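You operate a simulated robot arm through the tools that you are given. There is no shell and no other tool. Be economical: measure what you need, move in short steps, check, and stop when the job is done.

You are at the controls of a simulated robot arm. One attempt, no reset.

JOB
Clamp the housing in the blue stand, fit the green-banded bar and the mat's disc and ring, timed Left.
Fine: clamp first, then bar, brass disc, gear ring in turn; the ring's stripe goes at the housing's line for that way; the other bar and the pieces beside the mat stay.

Only the result counts: the job must be done as asked and must still hold three seconds after the hand-in. Knocking over, shifting, dropping, spilling or breaking anything else fails it.

ROBOT AND FRAMES
A 7-joint arm with a two-finger parallel gripper, fixed in place. Base frame: the origin is at the foot of the arm, x ahead of it, y to its left, z up; the work surface is at about z = 800. Readings come in mm, rad, newtons and seconds.
With the tool pointing down near the work surface it reaches from about 520 to 960 mm from the base axis. Its first joint turns from -2.897 to 2.897 rad. Payload 3.91 kg.
The TCP is the grasp point between the finger pads, 30 mm short of the fingertips. In the tool frame z runs along the fingers and y along their closing line. Largest opening 110 mm; finger width 20, thickness 10; the body of the gripper, 48 by 112 mm, starts 55 mm behind the TCP.
Orientation is that of the tool frame in the base frame, as a unit quaternion [w, x, y, z]. With the fingers straight down and closing along the base's y, the tool's x points along the base's -x, its y along +y and its z along -z.

CONTROLS
- The arm moves only by the tool move_arm. Its argument "motion" is a list of rows, each a list of 6 numbers: the shift along the base's x, y, z in m, then the turn, a rotation vector about the base's x, y, z in rad. In form: [[tx, ty, tz, wx, wy, wz], ...]. A call has 1 to 12 rows; each row is the pose to reach, as a shift and turn from the pose commanded when the call began. "hand" is the opening, from 0 (shut) to 1 (fully open), set as the call begins (left out, the last holds). Rows are played at 5 a second. More than 50 mm and 0.15 rad between two rows, or a gripper value outside its range, and nothing of the call is played. A pose out of reach is approached as far as the arm can. The call stops where the force on the tool passes 40 N (or 10 N more than at its start, if that is more) or the arm is blocked; 0.2 s more then pass. The fingers move at their own pace (about 72 mm/s each) and stop on an object; they squeeze with about 25 N. The grip force told is the motor's: it shows also when the fingers shut on nothing. Time passes only in rows, and 0.2 s behind the last, so rows that repeat a pose let the fingers close. It gives the time, the measured TCP pose, the force on the tool (base axes), the opening and the grip force at its end, in the units of the frame above (readings bear some noise), with the torque about the TCP (base axes, N m) and any sound that the robot's microphone picked up.
- Cameras (640 x 400 px; columns grow to the right, rows downward): "scene" is fixed at [417.7, 657.7, 1376.2]; the picture's right is [-0.85, -0.53, 0.00], its down [-0.42, 0.67, -0.61] and it looks along [0.33, -0.52, -0.79] (base axes); focal length 214 px, centre (320, 200). "wrist" rides on the gripper at [72, 17, -103] in the tool frame; the picture's right is [-0.23, 0.97, 0.00], its down [-0.76, -0.18, -0.62] and it looks along [-0.61, -0.14, 0.78] (tool axes); focal length 222 px, centre (320, 200). There is no depth. A picture from a camera that has moved, and an enlarged one, comes with that camera's place and axes in the base frame and with its lens. The place of the scene camera against the robot may be out by one fixed shift of up to 25 mm in any direction.
- snapshot(camera): a new picture of that camera. It takes no simulated time.
- move_column(by): slides the trunk up (or, below 0, down) by that many mm; the arm rides with it, the base frame stays. It gives what a move gives, with no picture.
- inspect(camera, box): a new picture of the part [left, top, right, bottom] of that camera's present view, enlarged. It takes no simulated time.
- sign_off(): hands the job in; it is judged then, once.

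Go step by step. Nothing tells you positions but the pictures and the camera data: compare them with the known pose of the tool, close in by small moves and look again before you grip or let go. The budget is 120 turns and 84 pictures, counting those below and the enlarged ones. Unless the task says otherwise, let go and move clear before handing in, and close with one line.

The tools are called as a command line: name --pt "numbers of a row" for each row, then --argument value for the rest, lists and objects as JSON in quotes. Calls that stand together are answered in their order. move_arm: Moves the arm, as the interface text tells. Its arguments: {"type":"object","properties":{"motion":{"type":"array"},"hand":{"type":"number"}},"required":["motion"]} The other tools are called the same way: move_column (by) slides the trunk up or down; snapshot (camera) takes a picture; inspect (camera, box) takes an enlarged picture of a part of a camera's view; sign_off () hands the job in.

At the start:

```text
time_s: 0.0
eef_pos: [519.5, 186.6, 1132.0]
tcp_rot: [0.0, 0.001, 1.0, 0.0]
force: [-0.6, 0.4, -0.1]
ft_torque: [0.01, 0.03, 0.0]
width: 109.7
grasp_force: 0.0
trunk travel left (down, up): [-600.0, 82.0]
```

scene: 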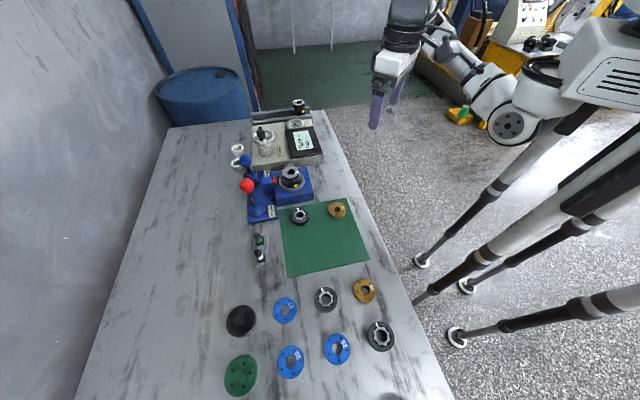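
wrist: 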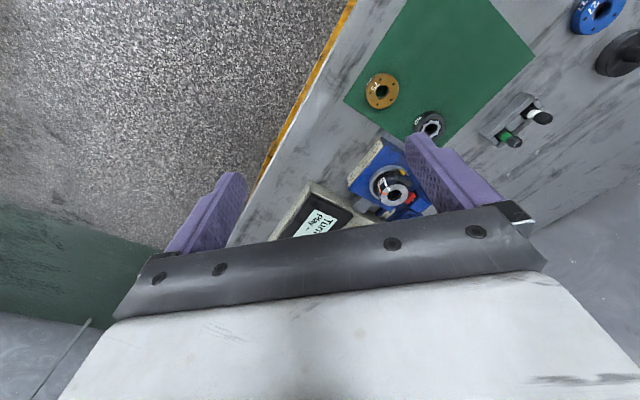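

I see the blue stand with a housing, a green mat with a brass disc and a gear ring, and a small rack with two bars. I'll look closer at the stand, the mat and the rack first.

inspect --camera "scene" --box '[220, 140, 340, 230]'

inspect --camera "scene" --box '[230, 90, 340, 170]'

inspect --camera "scene" --box '[240, 190, 380, 280]'

inspect --camera "wrist" --box '[290, 60, 560, 250]'

```text
4.44 times, centred on (280, 185) of scene
camera zoom: at [417.7, 657.7, 1376.2], right [-0.85, -0.53, 0.0], down [-0.42, 0.67, -0.61], along [0.33, -0.52, -0.79], focal length 953 px, centre (498, 267)
```

zoom: 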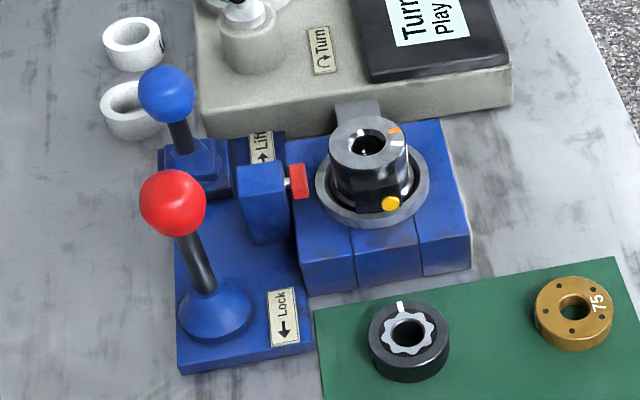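

```text
5.00 times, centred on (285, 130) of scene
camera zoom: at [417.7, 657.7, 1376.2], right [-0.85, -0.53, 0.0], down [-0.42, 0.67, -0.61], along [0.33, -0.52, -0.79], focal length 1072 px, centre (495, 550)
```

zoom: 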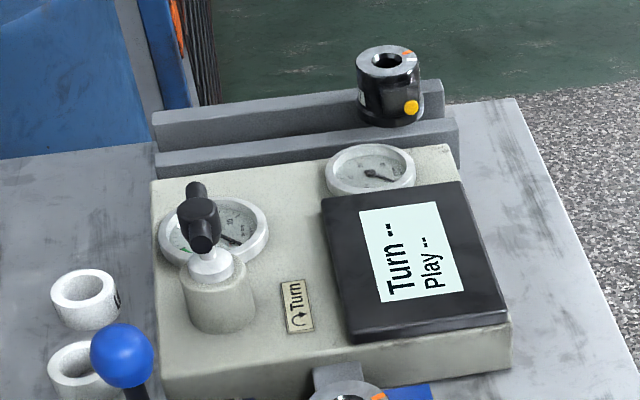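

```text
4.44 times, centred on (310, 235) of scene
camera zoom: at [417.7, 657.7, 1376.2], right [-0.85, -0.53, 0.0], down [-0.42, 0.67, -0.61], along [0.33, -0.52, -0.79], focal length 953 px, centre (364, 44)
```

zoom: 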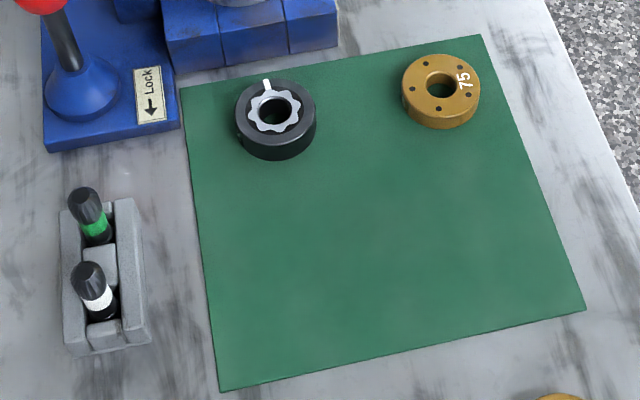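

```text
2.11 times, centred on (425, 155) of wrist
camera zoom: at [446.2, 203.3, 1235.6], right [0.23, 0.97, 0.0], down [0.76, -0.18, 0.62], along [0.61, -0.14, -0.78], focal length 468 px, centre (99, 295)
```

zoom: 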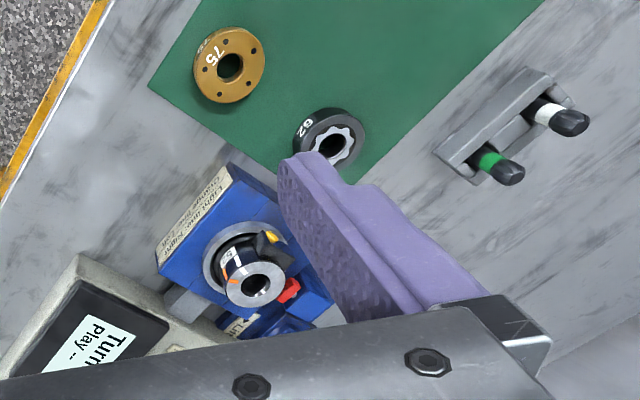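

The stand carries a label that I need to read, so I'm moving the wrist camera closer to the stand.

move_arm --pt "0.02 0.025 -0.02 0 0 0" --pt "0.04 0.05 -0.04 0 0 0" --pt "0.06 0.075 -0.06 0 0 0" --pt "0.08 0.1 -0.08 0 0 0" --pt "0.08 0.117 -0.11 0 0 0"

snapshot --camera "wrist"

inspect --camera "wrist" --box '[200, 80, 440, 230]'

```text
time_s: 1.2
eef_pos: [598.9, 303.4, 1021.8]
tcp_rot: [0.0, -0.001, 1.0, 0.001]
force: [-0.6, 0.0, -0.2]
ft_torque: [0.01, -0.02, -0.01]
width: 110.4
grasp_force: 0.1
trunk travel left (down, up): [-600.0, 82.0]
```

```text
77 pictures are left
camera wrist: at [525.6, 320.6, 1125.6], right [0.23, 0.97, 0.0], down [0.76, -0.18, 0.62], along [0.61, -0.14, -0.78], focal length 222 px, centre (320, 200)
```

wrist: 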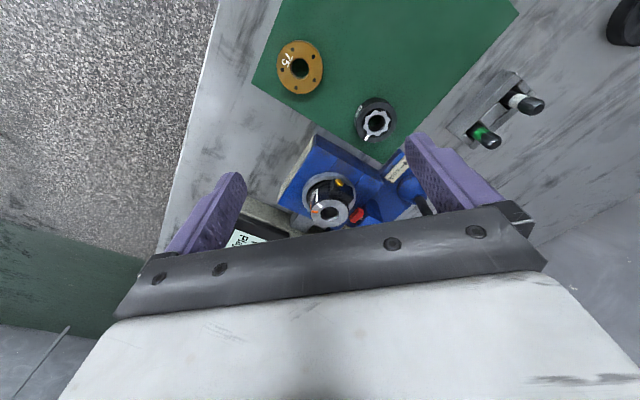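

```text
2.67 times, centred on (320, 155) of wrist
camera zoom: at [525.6, 320.6, 1125.6], right [0.23, 0.97, 0.0], down [0.76, -0.18, 0.62], along [0.61, -0.14, -0.78], focal length 592 px, centre (320, 320)
```

zoom: 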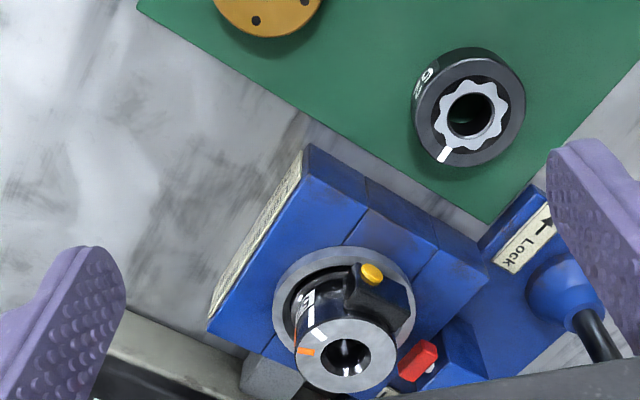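

move_arm --pt "0 -0.04 -0.02 0 0 0" --pt "0 -0.08 -0.05 0 0 0" --pt "-0.01 -0.09 -0.09 0 0 0"

snapshot --camera "wrist"

inspect --camera "wrist" --box '[270, 110, 430, 210]'

```text
time_s: 2.0
eef_pos: [589.3, 214.1, 931.6]
tcp_rot: [0.0, 0.0, 1.0, 0.001]
force: [-0.4, -1.2, 1.1]
ft_torque: [-0.02, 0.01, 0.0]
width: 110.0
grasp_force: 0.1
trunk travel left (down, up): [-600.0, 82.0]
```

```text
75 pictures are left
camera wrist: at [516.1, 230.5, 1034.9], right [0.23, 0.97, 0.0], down [0.76, -0.18, 0.62], along [0.61, -0.14, -0.78], focal length 222 px, centre (320, 200)
```

wrist: 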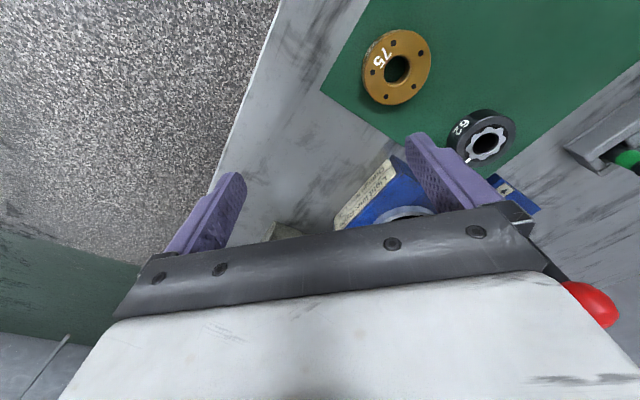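

```text
4.00 times, centred on (350, 160) of wrist
camera zoom: at [516.1, 230.5, 1034.9], right [0.23, 0.97, 0.0], down [0.76, -0.18, 0.62], along [0.61, -0.14, -0.78], focal length 888 px, centre (200, 360)
```

zoom: 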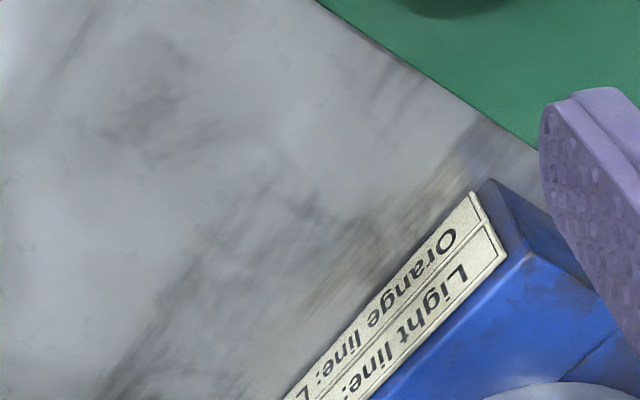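

The label reads "Orange line: L…", so Left means the orange line. Next I'm looking at the levers and the housing from above.

move_arm --pt "0.0 0.03 0.035 0 0 0" --pt "0.0 0.06 0.07 0 0 0" --pt "0.03 0.1 0.1 0 0 0" --pt "0.06 0.135 0.1 0 0 0" --pt "0.09 0.17 0.1 0 0 0" --pt "0.12 0.2 0.1 0 0 0"

snapshot --camera "wrist"

inspect --camera "wrist" --box '[200, 80, 440, 230]'

snapshot --camera "scene"

```text
refused: row 3 steps farther than a row can; nothing moved
```

```text
73 pictures are left
camera wrist: at [516.1, 230.5, 1034.9], right [0.23, 0.97, 0.0], down [0.76, -0.18, 0.62], along [0.61, -0.14, -0.78], focal length 222 px, centre (320, 200)
```

wrist: 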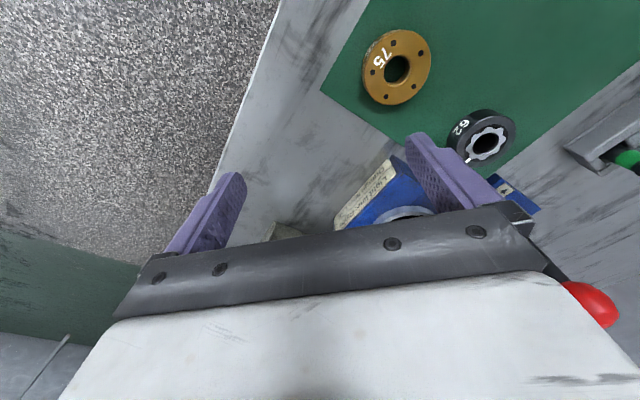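

```text
2.67 times, centred on (320, 155) of wrist
camera zoom: at [516.1, 230.5, 1034.9], right [0.23, 0.97, 0.0], down [0.76, -0.18, 0.62], along [0.61, -0.14, -0.78], focal length 592 px, centre (320, 320)
```

zoom: 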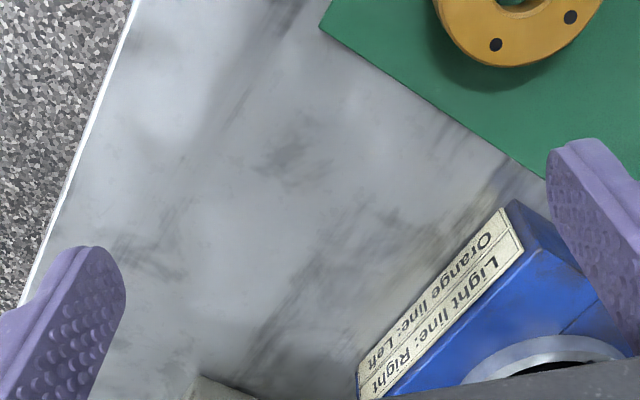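

```text
71 pictures are left
```

scene: 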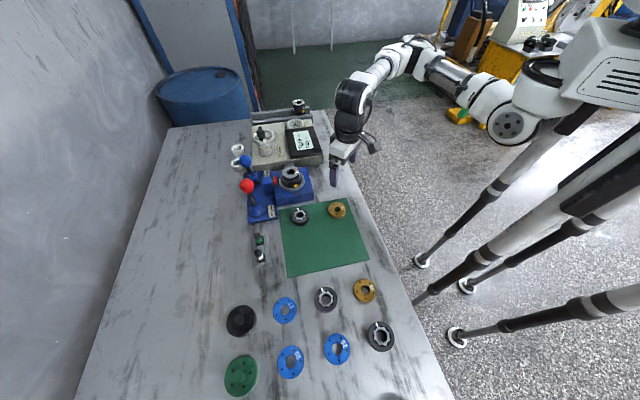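

Orange line = Left is confirmed, and the move was refused for step size. I'm retrying with smaller steps.

move_arm --pt "0.0 0.03 0.035 0 0 0" --pt "0.0 0.06 0.07 0 0 0" --pt "0.02 0.09 0.1 0 0 0" --pt "0.05 0.12 0.1 0 0 0" --pt "0.08 0.15 0.1 0 0 0" --pt "0.11 0.18 0.1 0 0 0" --pt "0.12 0.2 0.1 0 0 0"

inspect --camera "wrist" --box '[160, 0, 560, 250]'

inspect --camera "wrist" --box '[240, 100, 430, 220]'

```text
time_s: 3.6
eef_pos: [709.8, 416.0, 1033.4]
tcp_rot: [0.0, 0.0, 1.0, -0.001]
force: [-0.4, 1.1, 0.1]
ft_torque: [-0.02, 0.02, 0.01]
width: 110.0
grasp_force: 0.0
trunk travel left (down, up): [-600.0, 82.0]
```

```text
1.60 times, centred on (360, 125) of wrist
camera zoom: at [637.3, 431.8, 1136.2], right [0.23, 0.97, 0.0], down [0.76, -0.18, 0.62], along [0.61, -0.14, -0.78], focal length 355 px, centre (256, 320)
```

zoom: 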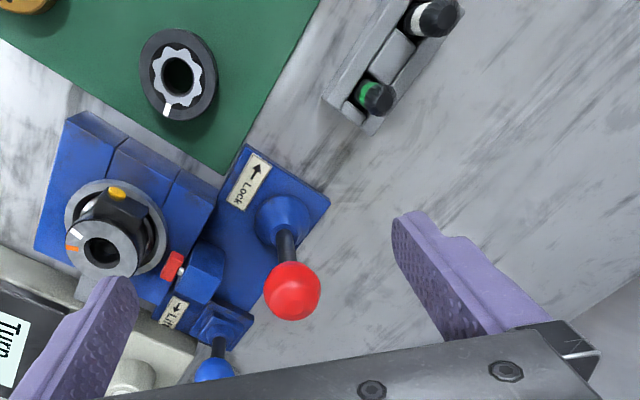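

```text
3.33 times, centred on (335, 160) of wrist
camera zoom: at [637.3, 431.8, 1136.2], right [0.23, 0.97, 0.0], down [0.76, -0.18, 0.62], along [0.61, -0.14, -0.78], focal length 740 px, centre (270, 333)
```

zoom: 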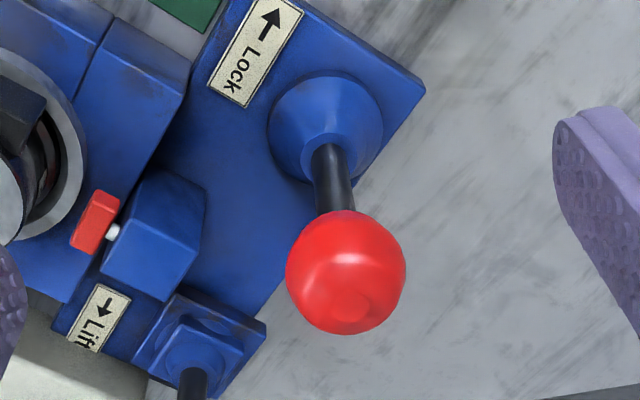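

inspect --camera "wrist" --box '[296, 90, 344, 120]'

inspect --camera "scene" --box '[240, 180, 300, 220]'

```text
13.33 times, centred on (320, 105) of wrist
camera zoom: at [637.3, 431.8, 1136.2], right [0.23, 0.97, 0.0], down [0.76, -0.18, 0.62], along [0.61, -0.14, -0.78], focal length 2962 px, centre (320, 1467)
```

zoom: 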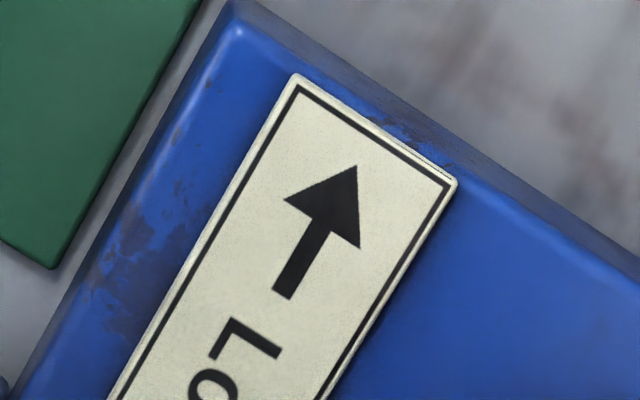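

```text
10.00 times, centred on (270, 200) of scene
camera zoom: at [417.7, 657.7, 1376.2], right [-0.85, -0.53, 0.0], down [-0.42, 0.67, -0.61], along [0.33, -0.52, -0.79], focal length 2145 px, centre (820, 200)
```

zoom: 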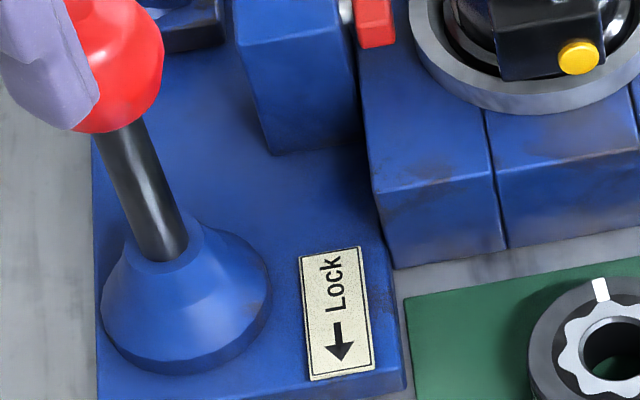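

The Lock arrow points along about (-0.76, 0.65) in base, and the red knob stands at about (779, 426, 930). I'm turning the gripper so it closes across that direction and going above the knob.

move_arm --pt "0.014 0.002 0 0 0 -0.143" --pt "0.028 0.004 0 0 0 -0.286" --pt "0.042 0.006 0 0 0 -0.428" --pt "0.056 0.008 0 0 0 -0.571" --pt "0.069 0.01 0 0 0 -0.714" --pt "0.069 0.01 -0.03 0 0 -0.714"

snapshot --camera "wrist"

inspect --camera "scene" --box '[200, 120, 360, 220]'

```text
time_s: 5.0
eef_pos: [778.3, 424.0, 1001.5]
tcp_rot: [0.0, 0.351, 0.936, 0.0]
force: [0.7, 0.2, -0.2]
ft_torque: [0.02, -0.02, 0.03]
width: 110.1
grasp_force: 0.0
trunk travel left (down, up): [-600.0, 82.0]
```

```text
66 pictures are left
camera wrist: at [734.3, 483.6, 1105.0], right [0.81, 0.58, 0.0], down [0.46, -0.63, 0.62], along [0.36, -0.51, -0.78], focal length 222 px, centre (320, 200)
```

wrist: 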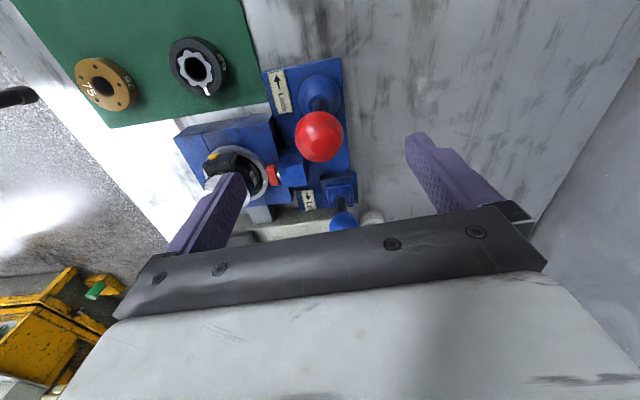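

```text
4.00 times, centred on (280, 170) of scene
camera zoom: at [417.7, 657.7, 1376.2], right [-0.85, -0.53, 0.0], down [-0.42, 0.67, -0.61], along [0.33, -0.52, -0.79], focal length 858 px, centre (480, 320)
```

zoom: 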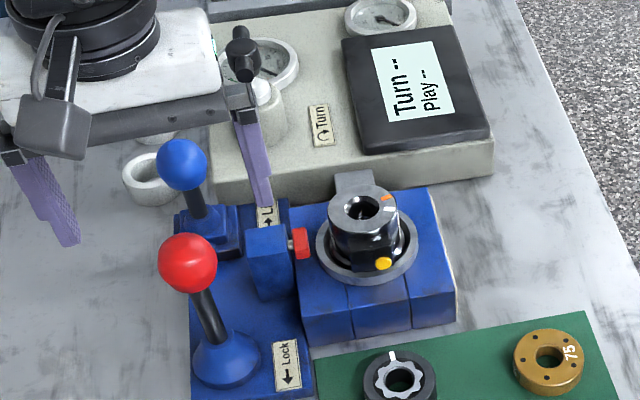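

The two wrist views put the knob at about (775, 425, 935). I'm descending around it and gripping lightly.

move_arm --pt "-0.003 0.001 -0.03 0 0 0" --pt "-0.003 0.001 -0.05 0 0 0" --pt "-0.003 0.001 -0.066 0 0 0"

move_arm --pt "0 0 0 0 0 0" --pt "0 0 0 0 0 0" --pt "0 0 0 0 0 0" --pt "0 0 0 0 0 0" --hand 0.25

snapshot --camera "wrist"

```text
time_s: 5.8
eef_pos: [774.7, 424.9, 935.0]
tcp_rot: [-0.001, 0.351, 0.936, 0.0]
force: [-0.6, 0.7, 0.7]
ft_torque: [0.01, -0.03, -0.01]
width: 109.8
grasp_force: 0.1
trunk travel left (down, up): [-600.0, 82.0]
```

```text
time_s: 6.8
eef_pos: [774.6, 425.4, 935.7]
tcp_rot: [0.0, 0.35, 0.937, 0.001]
force: [6.3, 7.3, 1.1]
ft_torque: [0.1, -0.14, 0.01]
width: 40.5
grasp_force: 44.7
trunk travel left (down, up): [-600.0, 82.0]
```

```text
64 pictures are left
camera wrist: at [731.7, 485.1, 1039.2], right [0.81, 0.59, 0.0], down [0.46, -0.63, 0.62], along [0.37, -0.5, -0.78], focal length 222 px, centre (320, 200)
```

wrist: 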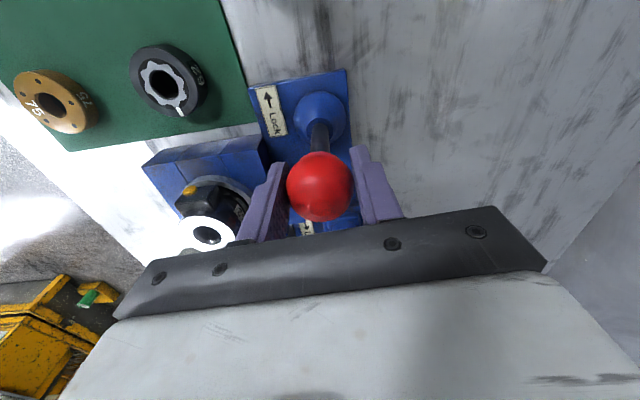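

Knob gripped. I'm pulling it along the Lock arrow on an arc, a first portion.

move_arm --pt "-0.0076 0.0065 -0.0005 0 0 0" --pt "-0.0151 0.0131 -0.002 0 0 0" --pt "-0.0223 0.0194 -0.0045 0 0 0" --pt "-0.0294 0.0255 -0.008 0 0 0"

inspect --camera "wrist" --box '[200, 60, 440, 230]'

```text
time_s: 7.6
eef_pos: [756.9, 443.5, 930.9]
tcp_rot: [0.003, 0.351, 0.936, 0.004]
force: [6.4, 5.9, -4.7]
ft_torque: [0.31, -0.45, 0.08]
width: 40.0
grasp_force: 45.1
trunk travel left (down, up): [-600.0, 82.0]
stopped in row 4: the force on the tool passed its limit at 41 N (the readings are from after the stop); the commanded pose is now the measured one
```

```text
2.35 times, centred on (320, 145) of wrist
camera zoom: at [711.6, 504.0, 1034.7], right [0.81, 0.58, 0.01], down [0.45, -0.64, 0.62], along [0.37, -0.5, -0.78], focal length 523 px, centre (320, 329)
```

zoom: 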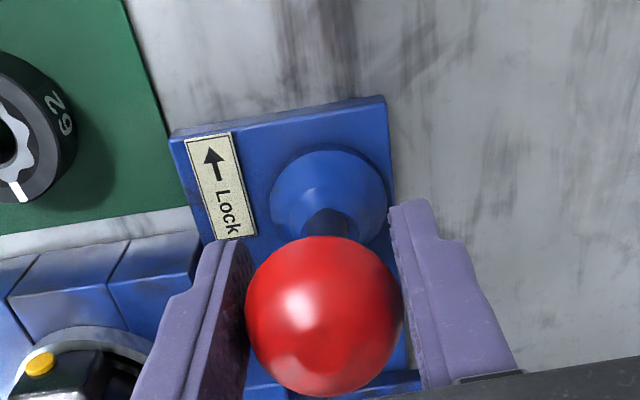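

inspect --camera "scene" --box '[230, 150, 326, 210]'

move_arm --pt "-0.0038 0.0033 -0.001 0 0 0" --pt "-0.0076 0.0066 -0.003 0 0 0"

```text
6.67 times, centred on (278, 180) of scene
camera zoom: at [417.7, 657.7, 1376.2], right [-0.85, -0.53, 0.0], down [-0.42, 0.67, -0.61], along [0.33, -0.52, -0.79], focal length 1430 px, centre (600, 333)
```

zoom: 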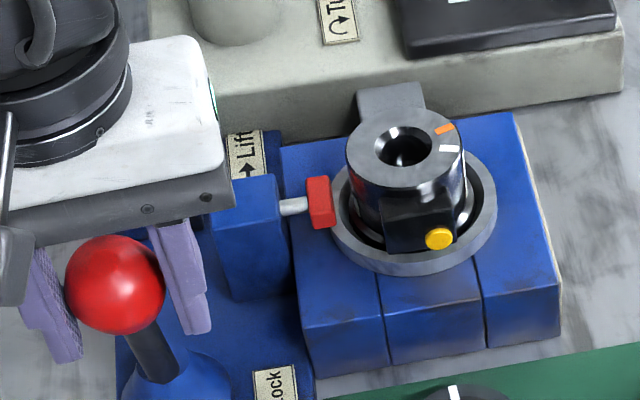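

```text
time_s: 8.2
eef_pos: [750.8, 451.4, 928.1]
tcp_rot: [0.005, 0.352, 0.936, 0.004]
force: [28.6, 9.1, 1.7]
ft_torque: [-0.79, -0.94, -0.02]
width: 40.3
grasp_force: 45.1
trunk travel left (down, up): [-600.0, 82.0]
```

The red pad is extending toward the ring, so the lever works as expected. I'm continuing the throw.

move_arm --pt "-0.0038 0.0033 -0.0015 0 0 0" --pt "-0.0076 0.0066 -0.003 0 0 0" --pt "-0.0114 0.0099 -0.0045 0 0 0" --pt "-0.0151 0.0131 -0.0065 0 0 0"

inspect --camera "scene" --box '[230, 150, 326, 210]'

```text
time_s: 9.1
eef_pos: [740.0, 460.9, 925.8]
tcp_rot: [0.005, 0.353, 0.936, 0.005]
force: [9.8, 8.3, -7.7]
ft_torque: [0.42, -0.34, 0.08]
width: 40.3
grasp_force: 45.0
trunk travel left (down, up): [-600.0, 82.0]
stopped in row 4: the force on the tool passed its limit at 41 N (the readings are from after the stop); the commanded pose is now the measured one
```

```text
6.67 times, centred on (278, 180) of scene
camera zoom: at [417.7, 657.7, 1376.2], right [-0.85, -0.53, 0.0], down [-0.42, 0.67, -0.61], along [0.33, -0.52, -0.79], focal length 1430 px, centre (600, 333)
```

zoom: 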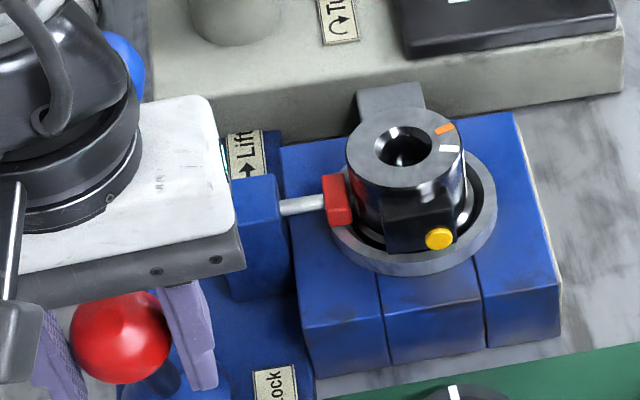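

move_arm --pt "-0.0038 0.0033 -0.003 0 0 0" --pt "-0.0076 0.0066 -0.006 0 0 0" --pt "-0.0114 0.0099 -0.009 0 0 0" --pt "-0.0151 0.0131 -0.012 0 0 0"

inspect --camera "scene" --box '[230, 150, 326, 210]'

```text
time_s: 10.0
eef_pos: [729.2, 471.6, 917.3]
tcp_rot: [0.007, 0.354, 0.935, 0.008]
force: [9.1, 4.7, -4.3]
ft_torque: [0.74, 0.33, 0.27]
width: 40.1
grasp_force: 44.6
trunk travel left (down, up): [-600.0, 82.0]
stopped in row 4: the force on the tool passed its limit at 42 N (the readings are from after the stop); the commanded pose is now the measured one
```

```text
6.67 times, centred on (278, 180) of scene
camera zoom: at [417.7, 657.7, 1376.2], right [-0.85, -0.53, 0.0], down [-0.42, 0.67, -0.61], along [0.33, -0.52, -0.79], focal length 1430 px, centre (600, 333)
```

zoom: 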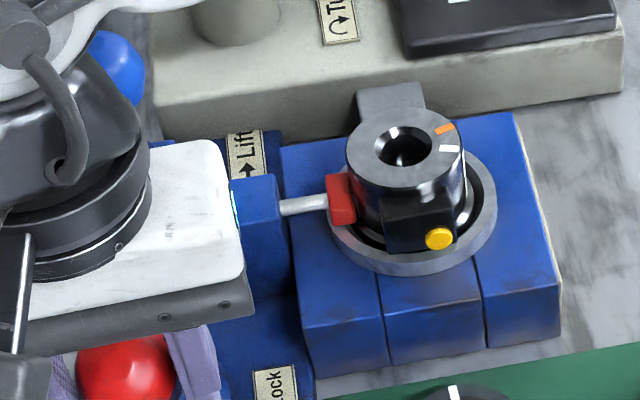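

move_arm --pt "-0.0035 0.003 -0.0035 0 0 0" --pt "-0.007 0.006 -0.007 0 0 0" --pt "-0.0105 0.009 -0.0105 0 0 0" --pt "-0.014 0.012 -0.014 0 0 0"

inspect --camera "scene" --box '[230, 150, 326, 210]'

```text
time_s: 10.6
eef_pos: [728.9, 473.6, 916.2]
tcp_rot: [0.015, 0.36, 0.933, 0.011]
force: [2.3, -5.6, 5.7]
ft_torque: [0.32, 0.98, 0.15]
width: 40.1
grasp_force: 45.0
trunk travel left (down, up): [-600.0, 82.0]
stopped in row 3: the force on the tool passed its limit at 43 N (the readings are from after the stop); the commanded pose is now the measured one
```

```text
6.67 times, centred on (278, 180) of scene
camera zoom: at [417.7, 657.7, 1376.2], right [-0.85, -0.53, 0.0], down [-0.42, 0.67, -0.61], along [0.33, -0.52, -0.79], focal length 1430 px, centre (600, 333)
```

zoom: 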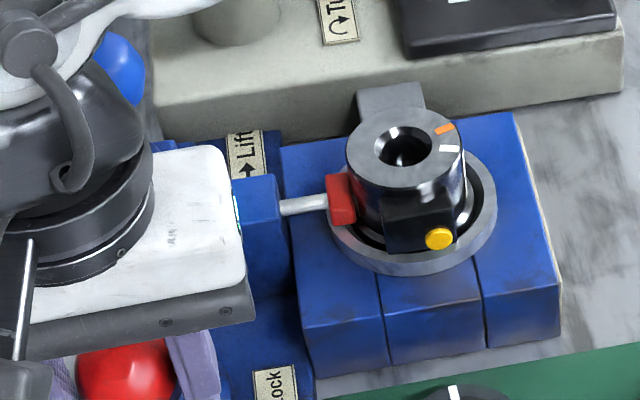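

The lever has reached its stop and the red pad sits on the housing. I'm letting go and rising to check that it holds.

move_arm --pt "0 0 0 0 0 0" --pt "0 0 0 0 0 0" --pt "0 0 0 0 0 0" --pt "0 0 0.04 0 0 0" --pt "0 0 0.08 0 0 0" --pt "0 0 0.12 0 0 0" --hand 0.9

snapshot --camera "wrist"

inspect --camera "scene" --box '[230, 150, 326, 210]'

```text
time_s: 12.0
eef_pos: [727.8, 473.9, 1036.4]
tcp_rot: [0.014, 0.359, 0.933, 0.01]
force: [0.0, -1.1, 0.9]
ft_torque: [-0.02, 0.0, -0.03]
width: 99.1
grasp_force: 0.0
trunk travel left (down, up): [-600.0, 82.0]
```

```text
58 pictures are left
camera wrist: at [680.9, 533.1, 1138.3], right [0.82, 0.57, 0.03], down [0.42, -0.65, 0.63], along [0.38, -0.5, -0.77], focal length 222 px, centre (320, 200)
```

wrist: 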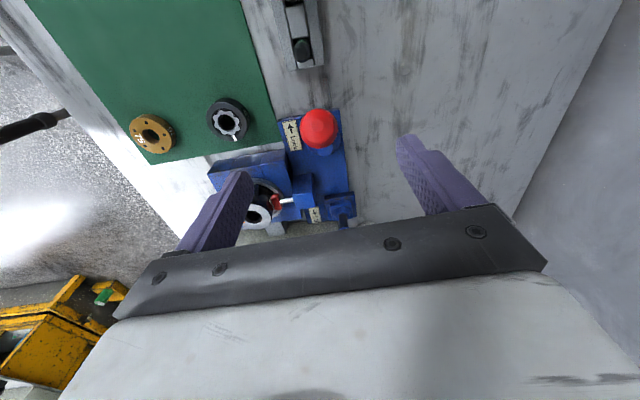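

```text
6.67 times, centred on (278, 180) of scene
camera zoom: at [417.7, 657.7, 1376.2], right [-0.85, -0.53, 0.0], down [-0.42, 0.67, -0.61], along [0.33, -0.52, -0.79], focal length 1430 px, centre (600, 333)
```

zoom: 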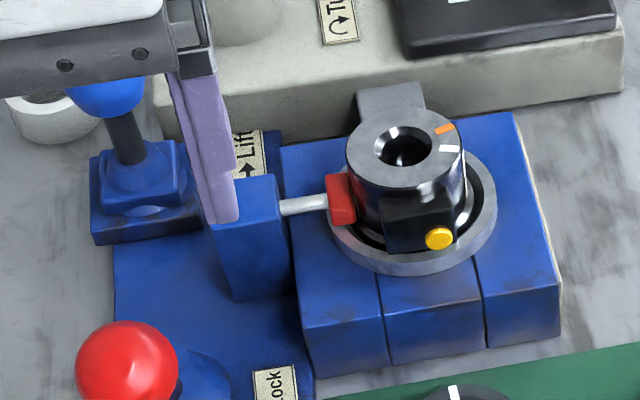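

The clamp holds. Next I'm going above the rack with the green-banded bar, straightening the tool's tilt on the way.

move_arm --pt "-0.012 0.01 0 -0.003 0.011 0.006" --pt "-0.024 0.02 -0.02 -0.006 0.022 0.012" --pt "-0.035 0.03 -0.045 -0.009 0.033 0.017" --pt "-0.035 0.03 -0.076 -0.009 0.033 0.017"

snapshot --camera "wrist"

inspect --camera "wrist" --box '[260, 50, 420, 150]'

```text
time_s: 13.0
eef_pos: [694.4, 503.8, 957.7]
tcp_rot: [0.0, 0.351, 0.936, -0.001]
force: [-0.2, -0.5, -0.4]
ft_torque: [-0.02, -0.01, 0.0]
width: 99.2
grasp_force: 0.1
trunk travel left (down, up): [-600.0, 82.0]
```

```text
56 pictures are left
camera wrist: at [649.4, 563.8, 1061.3], right [0.81, 0.58, 0.0], down [0.46, -0.63, 0.62], along [0.36, -0.51, -0.78], focal length 222 px, centre (320, 200)
```

wrist: 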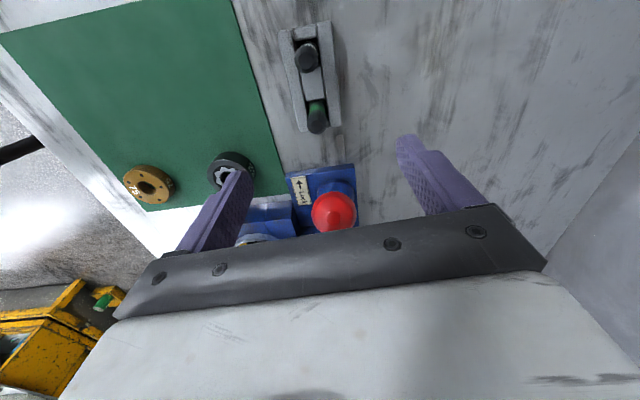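

```text
4.00 times, centred on (340, 100) of wrist
camera zoom: at [649.4, 563.8, 1061.3], right [0.81, 0.58, 0.0], down [0.46, -0.63, 0.62], along [0.36, -0.51, -0.78], focal length 888 px, centre (240, 600)
```

zoom: 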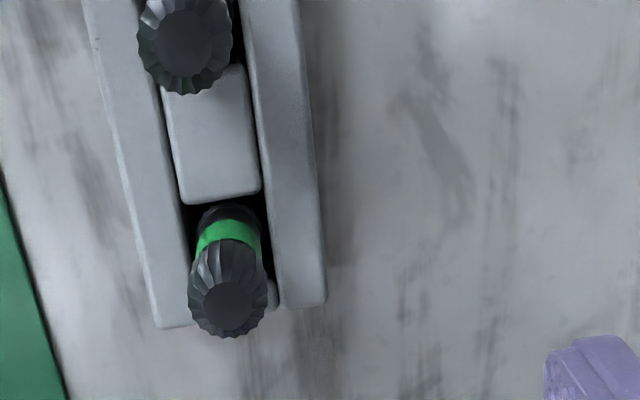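

The green-banded bar's top is at about (687, 503, 868). I'm checking the rack's height in an enlarged view before descending.

inspect --camera "scene" --box '[242, 226, 282, 276]'

inspect --camera "wrist" --box '[270, 10, 350, 140]'

```text
8.00 times, centred on (262, 251) of scene
camera zoom: at [417.7, 657.7, 1376.2], right [-0.85, -0.53, 0.0], down [-0.42, 0.67, -0.61], along [0.33, -0.52, -0.79], focal length 1716 px, centre (784, -208)
```

zoom: 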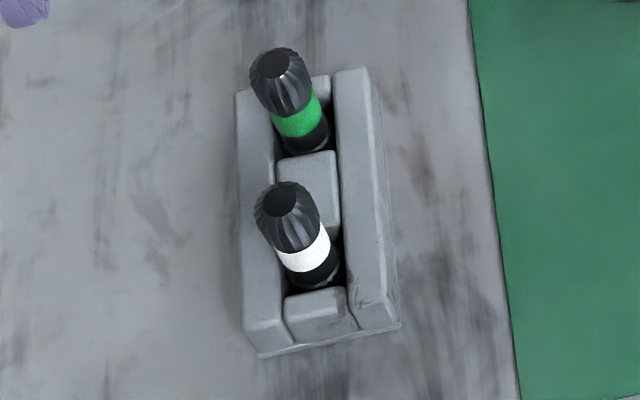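

```text
3.08 times, centred on (310, 75) of wrist
camera zoom: at [649.4, 563.8, 1061.3], right [0.81, 0.58, 0.0], down [0.46, -0.63, 0.62], along [0.36, -0.51, -0.78], focal length 684 px, centre (351, 585)
```

zoom: 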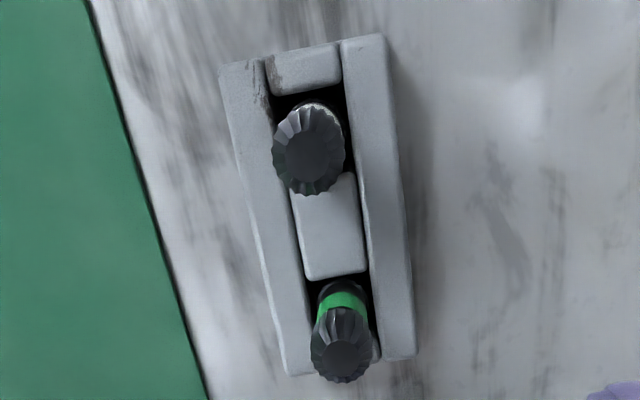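

The bar stands about 50 mm proud of the rack. I'm lowering to just above it, centred, to check alignment.

move_arm --pt "-0.004 0 -0.03 0 0 0" --pt "-0.007 -0.0005 -0.053 0 0 0" --pt "-0.007 -0.0005 -0.053 0 0 0" --hand 0.5

inspect --camera "wrist" --box '[220, 80, 420, 220]'

```text
time_s: 13.8
eef_pos: [686.6, 503.3, 906.7]
tcp_rot: [0.0, 0.352, 0.936, 0.0]
force: [-0.2, -0.5, 0.7]
ft_torque: [0.02, -0.02, -0.01]
width: 55.0
grasp_force: 0.2
trunk travel left (down, up): [-600.0, 82.0]
```

```text
2.86 times, centred on (320, 150) of wrist
camera zoom: at [642.2, 562.6, 1009.6], right [0.81, 0.58, 0.0], down [0.46, -0.63, 0.62], along [0.36, -0.51, -0.78], focal length 635 px, centre (320, 343)
```

zoom: 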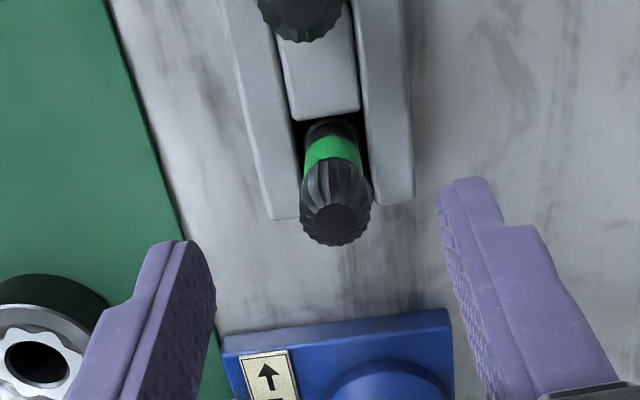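

The bar axis comes out at (688, 504) with its top near z 870. I'm going down to grip it.

move_arm --pt "0.0013 0.0007 -0.018 0 0 0" --pt "0.0013 0.0007 -0.036 0 0 0" --pt "0.0013 0.0007 -0.038 0 0 0"

move_arm --pt "0 0 0 0 0 0" --pt "0 0 0 0 0 0" --pt "0 0 0 0 0 0" --pt "0 0 0 0 0 0" --hand 0

inspect --camera "wrist" --box '[220, 80, 420, 220]'

```text
time_s: 14.6
eef_pos: [687.1, 504.0, 868.8]
tcp_rot: [0.0, 0.352, 0.936, 0.0]
force: [-1.1, -0.4, 3.4]
ft_torque: [-0.12, -0.2, 0.01]
width: 55.4
grasp_force: 0.0
trunk travel left (down, up): [-600.0, 82.0]
```

```text
time_s: 15.6
eef_pos: [688.1, 504.6, 868.6]
tcp_rot: [0.0, 0.35, 0.937, 0.001]
force: [0.3, 5.5, 3.2]
ft_torque: [0.0, -0.4, -0.04]
width: 17.1
grasp_force: 24.9
trunk travel left (down, up): [-600.0, 82.0]
```

```text
2.86 times, centred on (320, 150) of wrist
camera zoom: at [642.9, 563.5, 972.2], right [0.81, 0.58, 0.0], down [0.46, -0.63, 0.62], along [0.37, -0.51, -0.78], focal length 635 px, centre (320, 343)
```

zoom: 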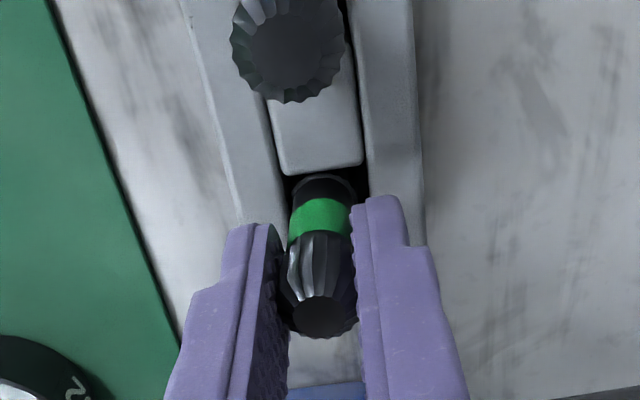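

The bar is gripped at 17 mm. Lifting straight up.

move_arm --pt "0 0 0.01 0 0 0" --pt "0 0 0.025 0 0 0" --pt "0 0 0.05 0 0 0" --pt "0 0 0.08 0 0 0" --pt "0 0 0.11 0 0 0" --pt "0 0 0.14 0 0 0"

snapshot --camera "wrist"

inspect --camera "scene" --box '[180, 150, 340, 250]'

```text
time_s: 17.0
eef_pos: [687.5, 504.5, 1009.3]
tcp_rot: [-0.001, 0.351, 0.936, 0.0]
force: [-1.2, 0.1, -1.5]
ft_torque: [0.01, 0.02, 0.02]
width: 16.7
grasp_force: 25.0
trunk travel left (down, up): [-600.0, 82.0]
```

```text
50 pictures are left
camera wrist: at [643.4, 563.1, 1112.4], right [0.81, 0.58, 0.0], down [0.46, -0.63, 0.62], along [0.37, -0.51, -0.78], focal length 222 px, centre (320, 200)
```

wrist: 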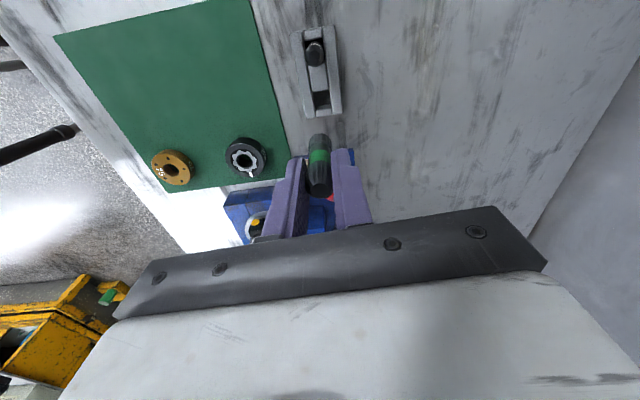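

```text
4.00 times, centred on (260, 200) of scene
camera zoom: at [417.7, 657.7, 1376.2], right [-0.85, -0.53, 0.0], down [-0.42, 0.67, -0.61], along [0.33, -0.52, -0.79], focal length 858 px, centre (560, 200)
```

zoom: 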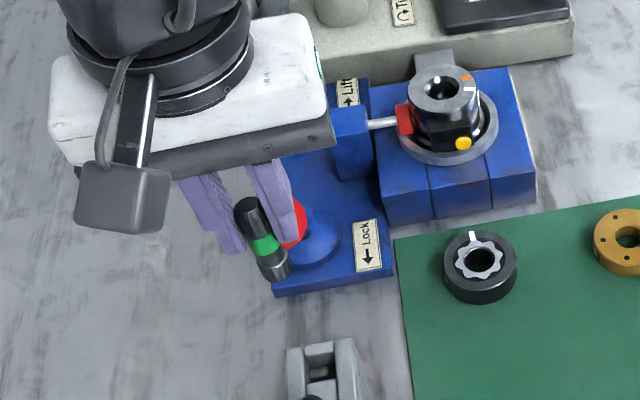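

The bar is about 65 mm long and hangs straight. The bore triangulates to about (736, 287, 892), so I'm carrying the bar there at height.

move_arm --pt "0.0 0.0 0.025 0 0 0" --pt "0.008 -0.037 0.03 0 0 0" --pt "0.016 -0.074 0.03 0 0 0" --pt "0.024 -0.11 0.03 0 0 0" --pt "0.032 -0.146 0.03 0 0 0" --pt "0.04 -0.182 0.03 0 0 0" --pt "0.0485 -0.2175 0.02 0 0 0" --pt "0.0485 -0.2175 -0.015 0 0 0"

inspect --camera "wrist" --box '[220, 80, 420, 220]'

inspect --camera "scene" --box '[230, 130, 342, 200]'

```text
time_s: 18.8
eef_pos: [738.0, 285.4, 993.0]
tcp_rot: [0.0, 0.35, 0.937, 0.0]
force: [-0.1, 0.1, -0.8]
ft_torque: [-0.02, 0.02, 0.0]
width: 16.5
grasp_force: 24.6
trunk travel left (down, up): [-600.0, 82.0]
```

```text
2.86 times, centred on (320, 150) of wrist
camera zoom: at [692.5, 345.1, 1096.3], right [0.81, 0.58, 0.0], down [0.46, -0.63, 0.62], along [0.36, -0.51, -0.78], focal length 635 px, centre (320, 343)
```

zoom: 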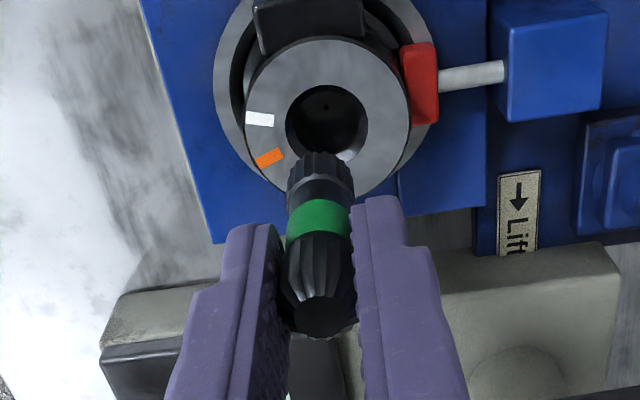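

```text
5.71 times, centred on (286, 165) of scene
camera zoom: at [417.7, 657.7, 1376.2], right [-0.85, -0.53, 0.0], down [-0.42, 0.67, -0.61], along [0.33, -0.52, -0.79], focal length 1226 px, centre (514, 400)
```

zoom: 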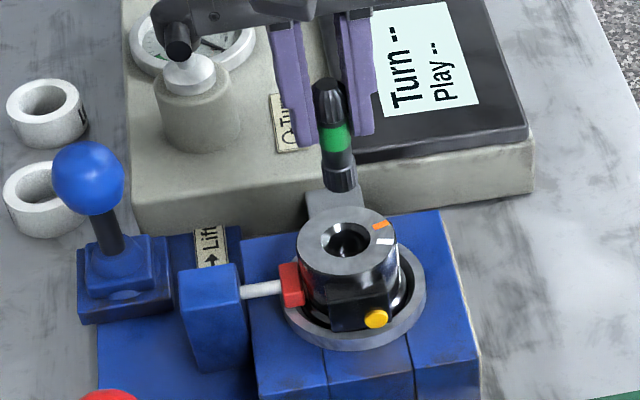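

inspect --camera "wrist" --box '[290, 90, 350, 150]'

```text
6.67 times, centred on (320, 120) of wrist
camera zoom: at [692.5, 345.1, 1096.3], right [0.81, 0.58, 0.0], down [0.46, -0.63, 0.62], along [0.36, -0.51, -0.78], focal length 1481 px, centre (320, 733)
```

zoom: 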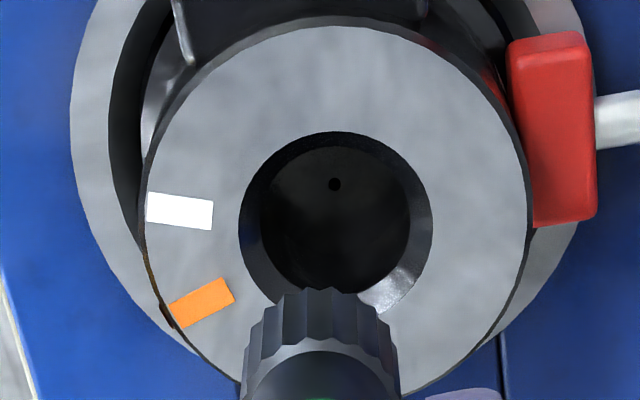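

The bore is wide (about 21 mm with a chamfer) against a 17 mm bar. I'm correcting about 2 mm in y and lowering the tip into the bore.

move_arm --pt "0 0.0022 -0.01 0 0 0" --pt "0 0.0022 -0.02 0 0 0" --pt "0 0.0022 -0.03 0 0 0" --pt "0 0.0022 -0.037 0 0 0" --pt "0 0.0022 -0.044 0 0 0"

inspect --camera "wrist" --box '[260, 90, 380, 200]'

inspect --camera "scene" --box '[250, 130, 330, 200]'

```text
time_s: 20.0
eef_pos: [737.0, 288.6, 949.0]
tcp_rot: [0.001, 0.351, 0.936, 0.0]
force: [0.6, 0.1, -0.5]
ft_torque: [-0.02, 0.05, 0.01]
width: 16.6
grasp_force: 24.8
trunk travel left (down, up): [-600.0, 82.0]
```

```text
3.64 times, centred on (320, 145) of wrist
camera zoom: at [692.6, 347.9, 1053.0], right [0.81, 0.58, 0.0], down [0.46, -0.63, 0.62], along [0.36, -0.51, -0.78], focal length 808 px, centre (320, 400)
```

zoom: 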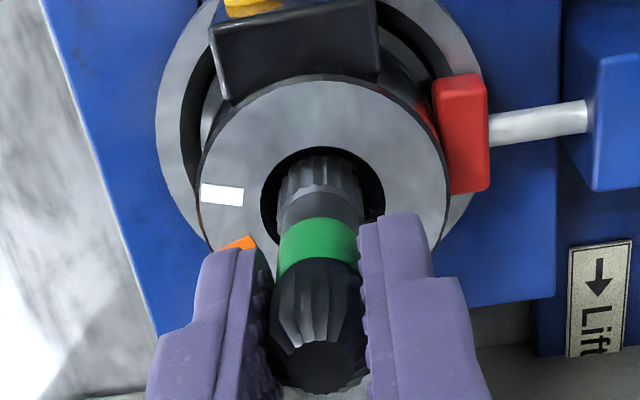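

```text
5.71 times, centred on (290, 165) of scene
camera zoom: at [417.7, 657.7, 1376.2], right [-0.85, -0.53, 0.0], down [-0.42, 0.67, -0.61], along [0.33, -0.52, -0.79], focal length 1226 px, centre (491, 400)
```

zoom: 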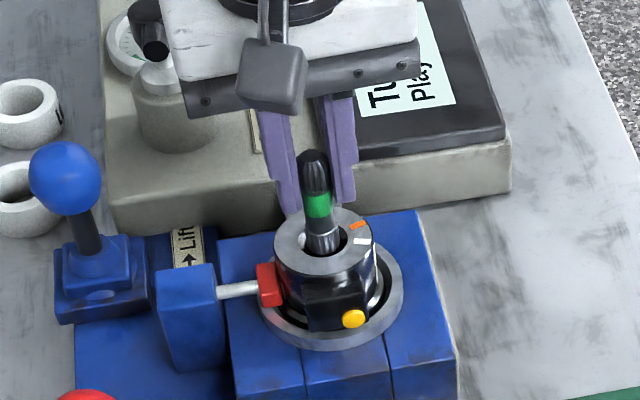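

The tip is inside the bore. I'm lowering further while watching the force.

move_arm --pt "0.0005 0.0003 -0.005 0 0 0" --pt "0.0005 0.0003 -0.01 0 0 0" --pt "0.0005 0.0003 -0.015 0 0 0" --pt "0.0005 0.0003 -0.02 0 0 0" --pt "0.0005 0.0003 -0.024 0 0 0"

inspect --camera "wrist" --box '[260, 90, 380, 200]'

```text
time_s: 21.2
eef_pos: [736.0, 288.5, 928.3]
tcp_rot: [0.001, 0.35, 0.937, 0.002]
force: [0.1, -2.1, 21.1]
ft_torque: [-0.19, 0.02, 0.0]
width: 16.9
grasp_force: 25.1
trunk travel left (down, up): [-600.0, 82.0]
```

```text
3.64 times, centred on (320, 145) of wrist
camera zoom: at [691.4, 348.1, 1031.6], right [0.81, 0.58, 0.0], down [0.46, -0.64, 0.62], along [0.37, -0.5, -0.78], focal length 808 px, centre (320, 400)
```

zoom: 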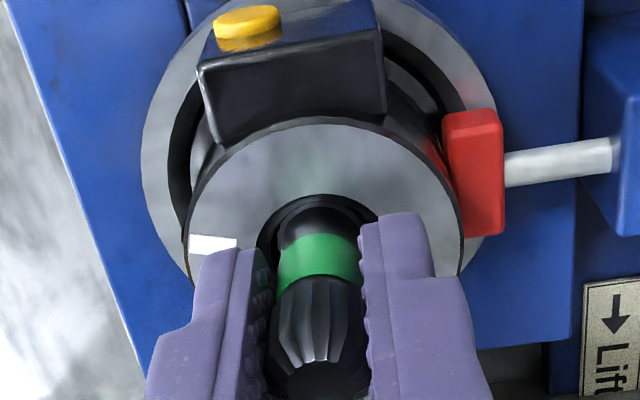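

There is 21 N of contact with the band near the bore mouth. To tell a floor from an unmeshed spline, I'm twisting a little while pressing.

move_arm --pt "0 0 0 0 0 0.1" --pt "0 0 -0.001 0 0 0.2" --pt "0 0 -0.001 0 0 0.3" --pt "0 0 -0.002 0 0 0.4"

```text
time_s: 22.2
eef_pos: [736.1, 288.5, 925.6]
tcp_rot: [0.001, 0.157, 0.988, 0.001]
force: [0.0, 1.7, 19.3]
ft_torque: [-0.02, 0.01, -0.02]
width: 16.4
grasp_force: 25.1
trunk travel left (down, up): [-600.0, 82.0]
```

move_arm --pt "0 0 0 0 0 0" --pt "0 0 0 0 0 0" --pt "0 0 0.02 0 0 0" --pt "0 0 0.045 0 0 0" --pt "0 0 0.07 0 0 0" --hand 0.35

inspect --camera "wrist" --box '[240, 80, 400, 220]'

inspect --camera "scene" --box '[250, 130, 330, 200]'

```text
time_s: 23.4
eef_pos: [735.8, 289.5, 993.9]
tcp_rot: [0.0, 0.157, 0.988, 0.0]
force: [-0.4, 0.3, -0.5]
ft_torque: [-0.01, -0.02, 0.01]
width: 38.4
grasp_force: 0.0
trunk travel left (down, up): [-600.0, 82.0]
```

```text
2.86 times, centred on (320, 150) of wrist
camera zoom: at [671.9, 327.0, 1097.0], right [0.52, 0.85, 0.0], down [0.67, -0.41, 0.62], along [0.53, -0.32, -0.78], focal length 635 px, centre (320, 343)
```

zoom: 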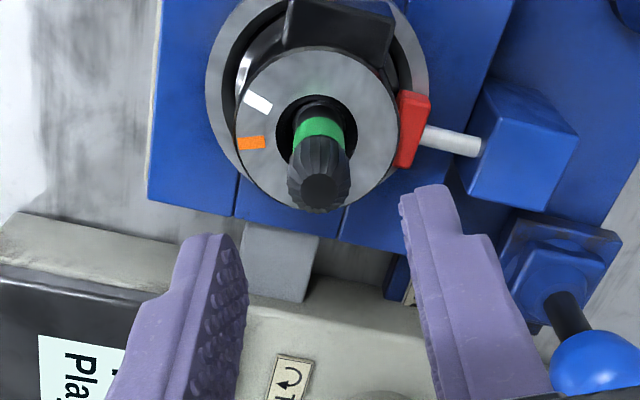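

```text
5.71 times, centred on (290, 165) of scene
camera zoom: at [417.7, 657.7, 1376.2], right [-0.85, -0.53, 0.0], down [-0.42, 0.67, -0.61], along [0.33, -0.52, -0.79], focal length 1226 px, centre (491, 400)
```

zoom: 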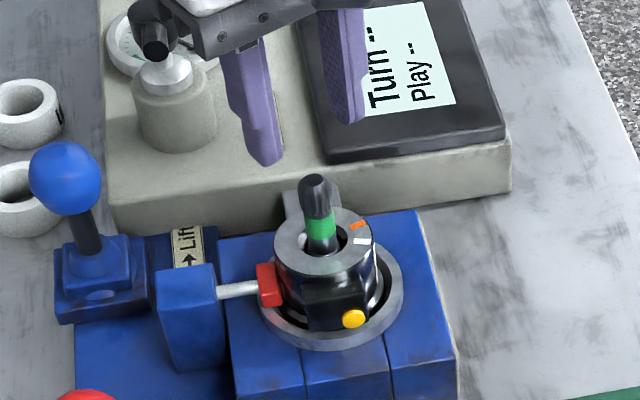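

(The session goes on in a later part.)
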